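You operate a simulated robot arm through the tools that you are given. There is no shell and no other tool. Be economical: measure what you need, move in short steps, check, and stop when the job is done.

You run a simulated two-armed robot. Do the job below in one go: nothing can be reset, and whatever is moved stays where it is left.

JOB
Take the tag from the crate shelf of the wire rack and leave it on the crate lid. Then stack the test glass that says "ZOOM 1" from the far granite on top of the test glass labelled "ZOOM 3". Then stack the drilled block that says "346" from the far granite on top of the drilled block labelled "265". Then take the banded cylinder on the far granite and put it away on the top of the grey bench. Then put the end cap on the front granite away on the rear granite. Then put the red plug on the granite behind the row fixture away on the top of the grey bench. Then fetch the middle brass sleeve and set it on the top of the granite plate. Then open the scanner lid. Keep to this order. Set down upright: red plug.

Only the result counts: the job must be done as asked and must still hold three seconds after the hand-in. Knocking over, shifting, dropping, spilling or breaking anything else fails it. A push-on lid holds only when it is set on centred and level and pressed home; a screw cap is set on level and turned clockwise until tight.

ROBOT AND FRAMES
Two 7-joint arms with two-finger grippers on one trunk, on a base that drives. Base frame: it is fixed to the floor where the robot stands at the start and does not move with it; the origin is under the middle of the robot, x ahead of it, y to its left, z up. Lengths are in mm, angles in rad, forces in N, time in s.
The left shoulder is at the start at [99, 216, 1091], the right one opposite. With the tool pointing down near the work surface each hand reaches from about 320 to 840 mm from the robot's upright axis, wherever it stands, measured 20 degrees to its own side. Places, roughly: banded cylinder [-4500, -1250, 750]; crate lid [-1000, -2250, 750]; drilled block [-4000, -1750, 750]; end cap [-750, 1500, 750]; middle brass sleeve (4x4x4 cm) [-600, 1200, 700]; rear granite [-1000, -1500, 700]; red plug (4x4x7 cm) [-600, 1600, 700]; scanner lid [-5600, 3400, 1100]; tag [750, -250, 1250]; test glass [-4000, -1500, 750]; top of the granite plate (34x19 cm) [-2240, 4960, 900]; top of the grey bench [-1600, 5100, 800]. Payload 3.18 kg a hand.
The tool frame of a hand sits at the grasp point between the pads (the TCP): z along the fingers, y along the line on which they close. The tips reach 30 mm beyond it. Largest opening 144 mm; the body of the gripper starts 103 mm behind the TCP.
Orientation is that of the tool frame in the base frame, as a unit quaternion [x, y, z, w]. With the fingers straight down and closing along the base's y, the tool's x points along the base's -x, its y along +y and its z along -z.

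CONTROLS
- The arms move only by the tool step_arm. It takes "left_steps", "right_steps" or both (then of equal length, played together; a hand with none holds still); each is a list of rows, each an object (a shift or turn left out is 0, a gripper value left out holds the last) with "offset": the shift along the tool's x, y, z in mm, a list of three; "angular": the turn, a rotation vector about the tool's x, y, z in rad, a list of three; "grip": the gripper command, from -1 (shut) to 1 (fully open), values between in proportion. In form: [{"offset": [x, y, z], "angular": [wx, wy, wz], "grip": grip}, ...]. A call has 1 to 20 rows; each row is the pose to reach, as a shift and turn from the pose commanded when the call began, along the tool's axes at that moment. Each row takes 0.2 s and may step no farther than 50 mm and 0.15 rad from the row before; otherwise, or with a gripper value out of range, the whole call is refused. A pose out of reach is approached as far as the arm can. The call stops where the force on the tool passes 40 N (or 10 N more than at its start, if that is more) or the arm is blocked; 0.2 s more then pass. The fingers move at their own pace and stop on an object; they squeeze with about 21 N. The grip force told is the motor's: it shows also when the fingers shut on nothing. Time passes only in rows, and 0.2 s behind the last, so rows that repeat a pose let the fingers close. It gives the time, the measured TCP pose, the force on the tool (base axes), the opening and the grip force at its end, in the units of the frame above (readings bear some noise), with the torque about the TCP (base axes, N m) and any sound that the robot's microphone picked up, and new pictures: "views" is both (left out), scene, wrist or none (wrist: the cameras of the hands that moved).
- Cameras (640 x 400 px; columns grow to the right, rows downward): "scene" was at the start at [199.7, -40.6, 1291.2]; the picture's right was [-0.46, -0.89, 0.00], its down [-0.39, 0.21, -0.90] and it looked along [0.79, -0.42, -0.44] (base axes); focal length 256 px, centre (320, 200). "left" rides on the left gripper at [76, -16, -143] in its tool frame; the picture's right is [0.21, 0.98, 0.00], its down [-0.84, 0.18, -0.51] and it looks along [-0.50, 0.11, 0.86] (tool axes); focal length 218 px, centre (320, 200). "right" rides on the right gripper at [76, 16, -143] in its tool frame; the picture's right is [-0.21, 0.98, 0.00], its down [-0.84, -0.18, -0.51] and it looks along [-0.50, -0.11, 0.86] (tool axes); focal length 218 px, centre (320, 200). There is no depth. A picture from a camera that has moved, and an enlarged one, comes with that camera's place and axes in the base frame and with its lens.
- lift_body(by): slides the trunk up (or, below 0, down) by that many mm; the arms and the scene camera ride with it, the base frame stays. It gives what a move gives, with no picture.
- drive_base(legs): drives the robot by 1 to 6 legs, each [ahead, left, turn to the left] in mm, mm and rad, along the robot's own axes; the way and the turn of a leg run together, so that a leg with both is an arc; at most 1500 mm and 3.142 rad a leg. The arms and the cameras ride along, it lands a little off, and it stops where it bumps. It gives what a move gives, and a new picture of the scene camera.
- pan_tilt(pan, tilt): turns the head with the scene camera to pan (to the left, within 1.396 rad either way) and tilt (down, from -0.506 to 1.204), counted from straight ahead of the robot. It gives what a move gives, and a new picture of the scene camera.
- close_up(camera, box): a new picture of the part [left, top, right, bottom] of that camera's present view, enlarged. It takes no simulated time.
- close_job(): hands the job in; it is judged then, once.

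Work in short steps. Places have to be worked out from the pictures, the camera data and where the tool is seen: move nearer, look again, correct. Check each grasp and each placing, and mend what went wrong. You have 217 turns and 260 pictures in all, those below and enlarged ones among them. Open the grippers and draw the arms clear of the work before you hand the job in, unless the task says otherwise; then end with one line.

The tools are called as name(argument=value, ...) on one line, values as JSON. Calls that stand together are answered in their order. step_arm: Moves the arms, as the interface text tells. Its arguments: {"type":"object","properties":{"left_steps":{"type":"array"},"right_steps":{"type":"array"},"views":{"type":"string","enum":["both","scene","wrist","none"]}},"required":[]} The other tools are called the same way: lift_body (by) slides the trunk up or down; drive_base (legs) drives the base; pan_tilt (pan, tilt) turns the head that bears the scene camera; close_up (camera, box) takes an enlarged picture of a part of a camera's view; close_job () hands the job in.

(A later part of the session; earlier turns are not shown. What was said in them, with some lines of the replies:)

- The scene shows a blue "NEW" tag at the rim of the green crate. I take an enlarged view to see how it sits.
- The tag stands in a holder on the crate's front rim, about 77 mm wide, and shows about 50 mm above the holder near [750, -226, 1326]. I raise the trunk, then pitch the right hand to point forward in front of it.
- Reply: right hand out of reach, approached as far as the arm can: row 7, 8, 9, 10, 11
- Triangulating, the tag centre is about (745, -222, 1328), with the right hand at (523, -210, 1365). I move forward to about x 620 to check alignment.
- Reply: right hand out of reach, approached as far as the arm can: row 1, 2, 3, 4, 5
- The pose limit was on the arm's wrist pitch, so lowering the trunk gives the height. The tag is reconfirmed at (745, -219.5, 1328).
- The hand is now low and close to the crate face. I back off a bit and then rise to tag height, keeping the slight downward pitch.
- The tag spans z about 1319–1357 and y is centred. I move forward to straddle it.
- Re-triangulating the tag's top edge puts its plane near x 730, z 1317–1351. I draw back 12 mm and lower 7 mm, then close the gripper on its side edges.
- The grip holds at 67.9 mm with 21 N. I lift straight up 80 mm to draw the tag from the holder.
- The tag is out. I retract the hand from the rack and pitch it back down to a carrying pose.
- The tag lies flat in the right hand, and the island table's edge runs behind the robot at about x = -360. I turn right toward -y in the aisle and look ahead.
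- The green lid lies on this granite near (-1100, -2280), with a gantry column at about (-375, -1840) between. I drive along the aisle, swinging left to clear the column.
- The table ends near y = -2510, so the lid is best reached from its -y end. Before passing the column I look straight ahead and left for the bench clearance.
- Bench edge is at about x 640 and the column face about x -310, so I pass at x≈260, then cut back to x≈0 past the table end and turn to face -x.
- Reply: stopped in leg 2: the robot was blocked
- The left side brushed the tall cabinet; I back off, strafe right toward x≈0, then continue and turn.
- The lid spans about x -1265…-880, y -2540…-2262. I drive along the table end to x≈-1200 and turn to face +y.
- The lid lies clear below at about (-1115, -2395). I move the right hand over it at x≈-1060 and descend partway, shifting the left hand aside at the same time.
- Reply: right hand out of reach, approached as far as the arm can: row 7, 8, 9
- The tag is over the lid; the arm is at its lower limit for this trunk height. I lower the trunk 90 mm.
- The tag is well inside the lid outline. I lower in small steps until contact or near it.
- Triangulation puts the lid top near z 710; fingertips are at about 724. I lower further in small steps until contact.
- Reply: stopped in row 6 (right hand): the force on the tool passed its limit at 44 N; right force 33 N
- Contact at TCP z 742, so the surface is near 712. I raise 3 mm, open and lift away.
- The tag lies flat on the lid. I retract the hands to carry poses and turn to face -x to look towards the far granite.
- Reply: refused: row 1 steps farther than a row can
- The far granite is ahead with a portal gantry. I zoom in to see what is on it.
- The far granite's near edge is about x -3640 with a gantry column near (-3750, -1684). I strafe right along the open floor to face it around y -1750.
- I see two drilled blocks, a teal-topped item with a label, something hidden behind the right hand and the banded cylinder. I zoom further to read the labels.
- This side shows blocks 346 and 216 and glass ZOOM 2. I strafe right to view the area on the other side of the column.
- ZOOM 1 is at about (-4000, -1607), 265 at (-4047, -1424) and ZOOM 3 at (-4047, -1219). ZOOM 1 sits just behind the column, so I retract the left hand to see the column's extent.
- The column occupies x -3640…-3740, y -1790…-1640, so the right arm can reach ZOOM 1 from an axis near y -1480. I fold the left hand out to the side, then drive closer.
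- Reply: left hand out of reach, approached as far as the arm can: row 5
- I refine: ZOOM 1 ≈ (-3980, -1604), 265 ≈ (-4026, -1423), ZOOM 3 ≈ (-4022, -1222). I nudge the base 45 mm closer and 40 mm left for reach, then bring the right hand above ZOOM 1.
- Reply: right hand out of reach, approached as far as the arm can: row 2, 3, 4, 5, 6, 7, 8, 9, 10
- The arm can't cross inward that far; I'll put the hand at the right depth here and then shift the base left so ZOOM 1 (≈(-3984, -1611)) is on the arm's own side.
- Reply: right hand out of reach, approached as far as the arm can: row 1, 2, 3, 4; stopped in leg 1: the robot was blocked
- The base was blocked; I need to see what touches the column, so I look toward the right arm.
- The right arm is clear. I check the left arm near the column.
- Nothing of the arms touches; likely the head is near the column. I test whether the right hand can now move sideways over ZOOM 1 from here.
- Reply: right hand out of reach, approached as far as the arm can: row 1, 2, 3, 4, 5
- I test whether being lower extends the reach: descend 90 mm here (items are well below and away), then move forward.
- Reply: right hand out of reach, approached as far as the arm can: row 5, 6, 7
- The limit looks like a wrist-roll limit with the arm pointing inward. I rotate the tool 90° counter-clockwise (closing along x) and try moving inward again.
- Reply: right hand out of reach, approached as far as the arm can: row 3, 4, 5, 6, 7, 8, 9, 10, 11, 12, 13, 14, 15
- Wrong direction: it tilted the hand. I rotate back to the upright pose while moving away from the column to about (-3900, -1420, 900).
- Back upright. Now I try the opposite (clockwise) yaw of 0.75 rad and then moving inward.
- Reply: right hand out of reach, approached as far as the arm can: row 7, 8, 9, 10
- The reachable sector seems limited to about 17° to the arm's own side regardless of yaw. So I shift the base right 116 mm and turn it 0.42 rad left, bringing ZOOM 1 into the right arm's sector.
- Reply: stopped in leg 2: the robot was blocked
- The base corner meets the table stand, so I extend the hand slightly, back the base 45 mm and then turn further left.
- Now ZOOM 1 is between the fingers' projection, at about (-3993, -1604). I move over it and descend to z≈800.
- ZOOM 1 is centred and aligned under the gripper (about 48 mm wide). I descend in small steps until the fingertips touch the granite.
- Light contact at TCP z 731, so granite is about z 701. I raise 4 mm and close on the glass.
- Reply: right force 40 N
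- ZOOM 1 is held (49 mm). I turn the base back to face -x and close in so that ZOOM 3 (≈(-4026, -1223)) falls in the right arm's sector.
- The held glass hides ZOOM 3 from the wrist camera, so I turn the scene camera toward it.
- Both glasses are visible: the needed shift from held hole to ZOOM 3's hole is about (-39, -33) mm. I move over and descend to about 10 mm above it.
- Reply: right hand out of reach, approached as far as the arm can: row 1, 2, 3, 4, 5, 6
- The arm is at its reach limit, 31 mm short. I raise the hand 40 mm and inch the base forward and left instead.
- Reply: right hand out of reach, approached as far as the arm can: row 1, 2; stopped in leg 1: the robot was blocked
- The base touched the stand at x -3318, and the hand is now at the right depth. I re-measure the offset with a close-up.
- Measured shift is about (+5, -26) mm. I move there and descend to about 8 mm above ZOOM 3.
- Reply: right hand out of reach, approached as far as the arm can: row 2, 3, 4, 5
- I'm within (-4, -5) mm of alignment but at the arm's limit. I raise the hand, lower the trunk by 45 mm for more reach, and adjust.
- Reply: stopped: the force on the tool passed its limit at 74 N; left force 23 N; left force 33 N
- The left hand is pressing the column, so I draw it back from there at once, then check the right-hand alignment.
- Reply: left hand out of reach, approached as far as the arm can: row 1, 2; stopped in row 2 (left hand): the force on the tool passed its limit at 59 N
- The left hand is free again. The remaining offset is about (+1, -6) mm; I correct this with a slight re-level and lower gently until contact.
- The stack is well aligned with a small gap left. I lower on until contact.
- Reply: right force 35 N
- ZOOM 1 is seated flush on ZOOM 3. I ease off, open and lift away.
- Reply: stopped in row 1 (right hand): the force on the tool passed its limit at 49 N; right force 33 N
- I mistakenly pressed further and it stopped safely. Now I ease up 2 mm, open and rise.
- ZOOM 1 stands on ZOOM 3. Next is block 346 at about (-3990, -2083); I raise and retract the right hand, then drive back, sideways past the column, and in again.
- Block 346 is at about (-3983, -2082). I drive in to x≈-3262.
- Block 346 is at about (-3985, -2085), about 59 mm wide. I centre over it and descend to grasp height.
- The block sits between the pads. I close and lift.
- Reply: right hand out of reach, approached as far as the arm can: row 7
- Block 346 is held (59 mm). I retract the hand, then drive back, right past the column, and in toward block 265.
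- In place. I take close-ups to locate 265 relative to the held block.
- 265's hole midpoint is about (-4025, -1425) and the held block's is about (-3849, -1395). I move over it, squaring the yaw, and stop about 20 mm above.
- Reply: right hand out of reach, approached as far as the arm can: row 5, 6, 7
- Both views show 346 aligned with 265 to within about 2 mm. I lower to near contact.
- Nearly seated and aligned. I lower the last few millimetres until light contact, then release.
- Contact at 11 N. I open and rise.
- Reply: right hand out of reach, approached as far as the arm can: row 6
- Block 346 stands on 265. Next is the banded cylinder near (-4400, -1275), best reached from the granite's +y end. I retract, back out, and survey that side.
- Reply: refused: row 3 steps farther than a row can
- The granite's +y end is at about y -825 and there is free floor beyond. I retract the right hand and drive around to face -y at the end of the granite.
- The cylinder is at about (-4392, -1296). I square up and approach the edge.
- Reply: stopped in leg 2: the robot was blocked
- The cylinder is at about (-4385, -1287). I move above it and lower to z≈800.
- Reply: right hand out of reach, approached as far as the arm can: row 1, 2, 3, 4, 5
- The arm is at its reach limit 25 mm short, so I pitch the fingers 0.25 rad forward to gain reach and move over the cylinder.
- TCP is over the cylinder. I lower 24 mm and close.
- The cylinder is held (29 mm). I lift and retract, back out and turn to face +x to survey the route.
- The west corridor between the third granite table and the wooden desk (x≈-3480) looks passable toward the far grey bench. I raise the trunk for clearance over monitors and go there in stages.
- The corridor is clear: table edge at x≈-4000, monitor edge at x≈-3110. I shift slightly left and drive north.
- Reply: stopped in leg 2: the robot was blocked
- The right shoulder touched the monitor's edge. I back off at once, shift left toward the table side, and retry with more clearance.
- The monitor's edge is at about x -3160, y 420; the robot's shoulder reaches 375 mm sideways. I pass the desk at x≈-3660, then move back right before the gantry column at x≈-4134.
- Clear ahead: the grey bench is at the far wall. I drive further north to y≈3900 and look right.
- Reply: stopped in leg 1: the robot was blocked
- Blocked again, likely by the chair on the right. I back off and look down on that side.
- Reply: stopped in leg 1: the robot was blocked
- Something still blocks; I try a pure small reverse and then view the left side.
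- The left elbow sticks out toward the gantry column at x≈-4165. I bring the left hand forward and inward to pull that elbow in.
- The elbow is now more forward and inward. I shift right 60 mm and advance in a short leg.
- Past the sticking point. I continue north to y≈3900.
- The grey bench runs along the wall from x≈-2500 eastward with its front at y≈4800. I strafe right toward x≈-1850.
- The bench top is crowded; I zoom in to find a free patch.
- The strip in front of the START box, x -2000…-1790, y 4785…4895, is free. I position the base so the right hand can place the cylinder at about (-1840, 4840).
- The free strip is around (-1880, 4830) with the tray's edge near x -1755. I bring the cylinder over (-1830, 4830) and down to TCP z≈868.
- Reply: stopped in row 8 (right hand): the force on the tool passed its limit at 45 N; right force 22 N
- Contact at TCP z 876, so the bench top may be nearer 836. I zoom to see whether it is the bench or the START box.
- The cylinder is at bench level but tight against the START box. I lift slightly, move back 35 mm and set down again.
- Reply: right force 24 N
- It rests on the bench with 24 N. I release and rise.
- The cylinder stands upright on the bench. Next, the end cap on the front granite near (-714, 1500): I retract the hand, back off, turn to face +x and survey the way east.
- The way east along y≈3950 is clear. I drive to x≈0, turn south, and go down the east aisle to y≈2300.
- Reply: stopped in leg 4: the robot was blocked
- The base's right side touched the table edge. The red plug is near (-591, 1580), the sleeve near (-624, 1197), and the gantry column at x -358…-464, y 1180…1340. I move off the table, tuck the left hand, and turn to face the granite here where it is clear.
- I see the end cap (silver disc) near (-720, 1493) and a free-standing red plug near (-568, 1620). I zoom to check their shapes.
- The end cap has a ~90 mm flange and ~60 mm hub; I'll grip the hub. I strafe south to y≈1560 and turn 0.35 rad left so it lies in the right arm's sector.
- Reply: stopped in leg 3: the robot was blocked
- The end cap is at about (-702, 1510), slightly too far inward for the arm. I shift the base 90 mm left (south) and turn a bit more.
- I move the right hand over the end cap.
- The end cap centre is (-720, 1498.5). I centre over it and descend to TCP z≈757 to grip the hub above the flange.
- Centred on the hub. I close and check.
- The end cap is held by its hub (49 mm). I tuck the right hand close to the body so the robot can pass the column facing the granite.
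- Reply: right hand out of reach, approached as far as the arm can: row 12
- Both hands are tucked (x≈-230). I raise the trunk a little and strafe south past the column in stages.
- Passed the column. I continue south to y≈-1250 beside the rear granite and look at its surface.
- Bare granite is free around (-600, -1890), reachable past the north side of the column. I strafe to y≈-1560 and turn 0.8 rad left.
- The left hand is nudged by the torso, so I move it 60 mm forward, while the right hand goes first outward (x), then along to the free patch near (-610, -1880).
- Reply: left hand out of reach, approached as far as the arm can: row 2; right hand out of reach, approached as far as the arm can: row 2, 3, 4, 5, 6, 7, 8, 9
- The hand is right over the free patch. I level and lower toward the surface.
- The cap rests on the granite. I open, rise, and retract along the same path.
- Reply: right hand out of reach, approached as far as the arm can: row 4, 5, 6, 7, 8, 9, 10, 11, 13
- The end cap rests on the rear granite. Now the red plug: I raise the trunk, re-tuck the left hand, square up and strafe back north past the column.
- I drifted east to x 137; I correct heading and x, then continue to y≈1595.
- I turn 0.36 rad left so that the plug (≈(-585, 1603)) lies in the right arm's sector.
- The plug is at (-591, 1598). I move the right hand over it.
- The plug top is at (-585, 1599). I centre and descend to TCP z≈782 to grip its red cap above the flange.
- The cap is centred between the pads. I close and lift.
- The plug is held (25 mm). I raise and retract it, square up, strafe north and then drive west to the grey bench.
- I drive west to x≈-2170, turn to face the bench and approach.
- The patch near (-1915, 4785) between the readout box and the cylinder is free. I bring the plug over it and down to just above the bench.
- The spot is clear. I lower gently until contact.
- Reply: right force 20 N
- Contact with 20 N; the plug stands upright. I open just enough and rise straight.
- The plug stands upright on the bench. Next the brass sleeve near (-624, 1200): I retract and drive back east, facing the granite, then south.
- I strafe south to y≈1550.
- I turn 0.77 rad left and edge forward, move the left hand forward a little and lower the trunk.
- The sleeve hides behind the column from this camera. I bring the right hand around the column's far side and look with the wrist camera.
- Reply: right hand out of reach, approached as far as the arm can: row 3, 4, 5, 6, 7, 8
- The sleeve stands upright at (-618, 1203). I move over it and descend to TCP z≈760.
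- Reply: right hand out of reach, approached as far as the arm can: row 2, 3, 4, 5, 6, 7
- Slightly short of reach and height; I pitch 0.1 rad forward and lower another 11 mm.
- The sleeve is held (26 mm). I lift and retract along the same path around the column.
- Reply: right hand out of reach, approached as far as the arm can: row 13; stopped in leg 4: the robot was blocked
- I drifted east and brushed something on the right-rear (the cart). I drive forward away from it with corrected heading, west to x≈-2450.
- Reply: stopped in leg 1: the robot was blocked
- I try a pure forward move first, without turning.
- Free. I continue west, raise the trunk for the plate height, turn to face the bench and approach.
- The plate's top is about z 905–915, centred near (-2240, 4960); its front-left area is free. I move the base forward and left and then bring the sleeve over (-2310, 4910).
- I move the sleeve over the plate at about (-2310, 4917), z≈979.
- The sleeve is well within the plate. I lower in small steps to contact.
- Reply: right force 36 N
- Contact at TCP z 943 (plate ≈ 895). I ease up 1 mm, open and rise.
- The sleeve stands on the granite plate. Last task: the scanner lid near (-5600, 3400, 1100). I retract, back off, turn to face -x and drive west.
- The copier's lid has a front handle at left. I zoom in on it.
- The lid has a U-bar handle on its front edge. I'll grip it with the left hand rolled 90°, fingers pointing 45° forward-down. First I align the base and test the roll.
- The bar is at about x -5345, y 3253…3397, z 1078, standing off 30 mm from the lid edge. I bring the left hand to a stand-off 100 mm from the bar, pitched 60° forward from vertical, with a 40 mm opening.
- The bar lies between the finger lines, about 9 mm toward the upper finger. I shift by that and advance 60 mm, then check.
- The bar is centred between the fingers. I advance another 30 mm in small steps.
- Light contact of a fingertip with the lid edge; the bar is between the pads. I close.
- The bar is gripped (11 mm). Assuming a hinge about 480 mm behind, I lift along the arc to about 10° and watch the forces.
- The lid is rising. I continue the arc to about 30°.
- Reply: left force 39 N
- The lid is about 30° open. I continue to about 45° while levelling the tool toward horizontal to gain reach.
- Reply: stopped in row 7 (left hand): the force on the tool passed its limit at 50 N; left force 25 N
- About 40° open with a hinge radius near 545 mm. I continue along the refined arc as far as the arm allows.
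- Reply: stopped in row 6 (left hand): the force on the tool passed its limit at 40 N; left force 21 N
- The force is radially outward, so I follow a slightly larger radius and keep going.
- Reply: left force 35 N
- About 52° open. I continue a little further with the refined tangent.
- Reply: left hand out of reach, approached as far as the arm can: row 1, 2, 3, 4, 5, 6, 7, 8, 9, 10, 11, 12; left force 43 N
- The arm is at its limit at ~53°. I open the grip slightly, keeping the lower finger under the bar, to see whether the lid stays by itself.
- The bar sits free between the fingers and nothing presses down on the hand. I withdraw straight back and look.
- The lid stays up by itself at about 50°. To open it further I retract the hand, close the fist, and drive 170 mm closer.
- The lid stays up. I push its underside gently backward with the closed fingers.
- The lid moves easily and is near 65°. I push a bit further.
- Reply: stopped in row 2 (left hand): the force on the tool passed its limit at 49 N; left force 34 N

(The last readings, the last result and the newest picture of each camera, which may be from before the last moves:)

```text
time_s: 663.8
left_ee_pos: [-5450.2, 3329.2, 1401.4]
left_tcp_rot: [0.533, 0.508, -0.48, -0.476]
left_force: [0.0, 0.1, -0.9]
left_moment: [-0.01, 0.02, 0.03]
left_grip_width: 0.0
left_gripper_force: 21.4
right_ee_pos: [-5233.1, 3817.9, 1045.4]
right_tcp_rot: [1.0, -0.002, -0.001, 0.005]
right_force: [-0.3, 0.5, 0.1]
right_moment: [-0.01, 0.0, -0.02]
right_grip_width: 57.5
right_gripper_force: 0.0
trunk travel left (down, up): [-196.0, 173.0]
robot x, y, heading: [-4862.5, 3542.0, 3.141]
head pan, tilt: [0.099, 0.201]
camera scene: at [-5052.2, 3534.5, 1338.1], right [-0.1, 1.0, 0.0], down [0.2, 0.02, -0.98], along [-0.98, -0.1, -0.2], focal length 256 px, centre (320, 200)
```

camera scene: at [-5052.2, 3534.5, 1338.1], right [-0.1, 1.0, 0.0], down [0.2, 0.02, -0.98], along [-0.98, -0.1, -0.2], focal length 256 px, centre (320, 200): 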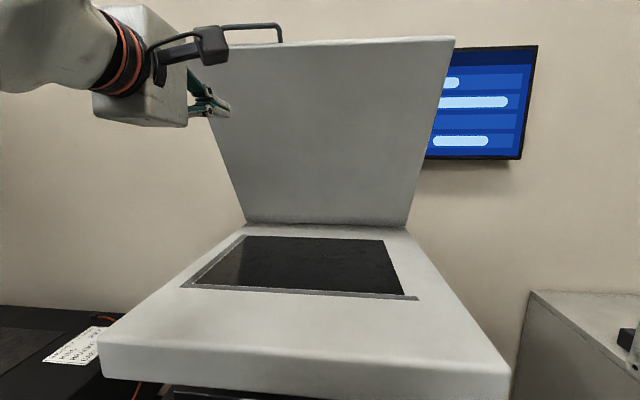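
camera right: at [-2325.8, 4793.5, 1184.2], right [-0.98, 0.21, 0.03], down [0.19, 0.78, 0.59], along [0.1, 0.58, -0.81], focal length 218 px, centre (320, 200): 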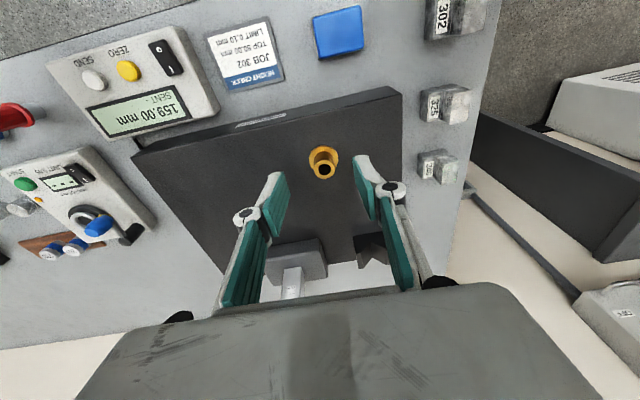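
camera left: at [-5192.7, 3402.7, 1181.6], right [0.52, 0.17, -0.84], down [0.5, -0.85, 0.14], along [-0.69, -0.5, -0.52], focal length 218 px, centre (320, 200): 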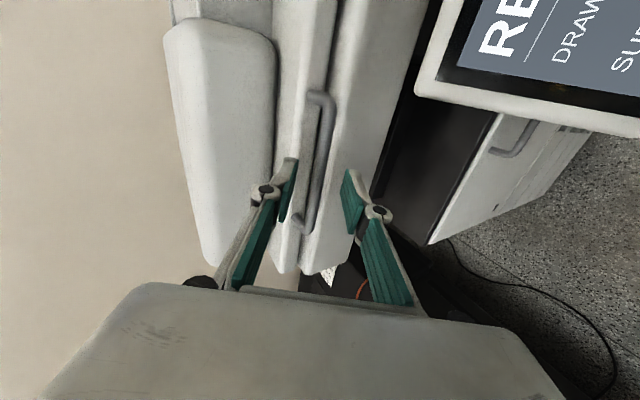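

The lid reached its stop and stays open. I back the robot away, open both grippers, and verify.

drive_base(legs=[[-300, 0, 0]])

step_arm(left_steps=[{"offset": [0, 0, -30], "grip": 1}, {"offset": [0, 0, -60], "grip": 1}, {"offset": [0, 0, -60], "grip": 1}, {"offset": [0, 0, -60], "grip": 1}, {"offset": [0, 0, -60], "grip": 1}], right_steps=[{"offset": [0, 0, -10], "grip": 1}, {"offset": [0, 0, -20], "grip": 1}, {"offset": [0, 0, -20], "grip": 1}, {"offset": [0, 0, -20], "grip": 1}, {"offset": [0, 0, -20], "grip": 1}], views="scene")

```text
time_s: 665.8
left_ee_pos: [-5149.2, 3331.3, 1401.0]
left_tcp_rot: [0.534, 0.507, -0.479, -0.478]
left_force: [0.4, -0.5, -0.7]
left_moment: [-0.03, -0.01, 0.0]
left_grip_width: 0.2
left_gripper_force: 20.6
right_ee_pos: [-4928.6, 3818.6, 1047.5]
right_tcp_rot: [1.0, -0.004, -0.002, 0.005]
right_force: [-0.2, -0.5, 0.0]
right_moment: [-0.02, -0.02, -0.01]
right_grip_width: 57.6
right_gripper_force: 0.0
trunk travel left (down, up): [-196.0, 173.0]
robot x, y, heading: [-4558.6, 3542.1, 3.133]
head pan, tilt: [0.099, 0.201]
camera scene: at [-4750.1, 3534.6, 1338.1], right [-0.09, 1.0, 0.0], down [0.2, 0.02, -0.98], along [-0.98, -0.09, -0.2], focal length 256 px, centre (320, 200)
```

scene: 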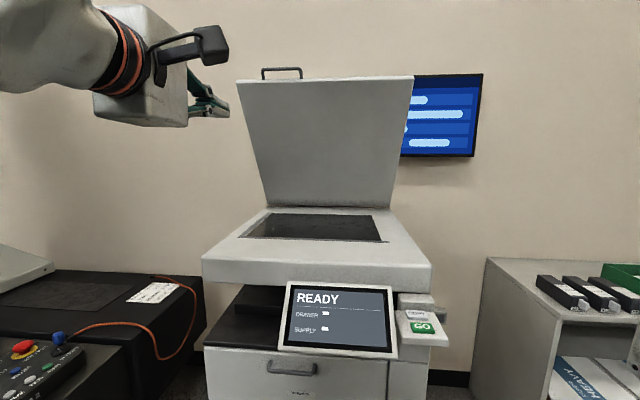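

```text
time_s: 667.0
left_ee_pos: [-5091.8, 3330.1, 1404.8]
left_tcp_rot: [0.535, 0.507, -0.479, -0.477]
left_force: [0.0, 0.7, -0.2]
left_moment: [0.01, 0.02, 0.04]
left_grip_width: 144.0
left_gripper_force: 0.1
right_ee_pos: [-4928.1, 3818.2, 1067.7]
right_tcp_rot: [1.0, -0.005, -0.001, 0.005]
right_force: [0.0, -0.6, -0.4]
right_moment: [-0.01, -0.01, 0.02]
right_grip_width: 143.9
right_gripper_force: 0.0
trunk travel left (down, up): [-196.0, 173.0]
robot x, y, heading: [-4559.8, 3540.8, 3.131]
head pan, tilt: [0.099, 0.201]
camera scene: at [-4750.8, 3534.6, 1338.0], right [-0.09, 1.0, 0.0], down [0.2, 0.02, -0.98], along [-0.98, -0.09, -0.2], focal length 256 px, centre (320, 200)
```

scene: 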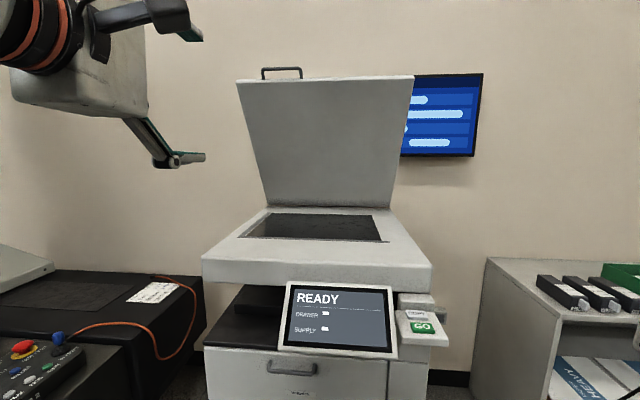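

The lid stays open, both grippers are open and the arms are clear. I hand the job in.

close_job()

```text
The job is handed in.
```

I did all eight steps in the order given, and each object looked in place when I let go of it. One risk remains: the robot bumped the desk monitor once and brushed a tall cabinet, was blocked a few times near the granite tables and their gantries, once near the chair and once near a cart, and the left hand pressed on a gantry column. None of these looked displaced in later pictures, but I can't rule out a small shift.
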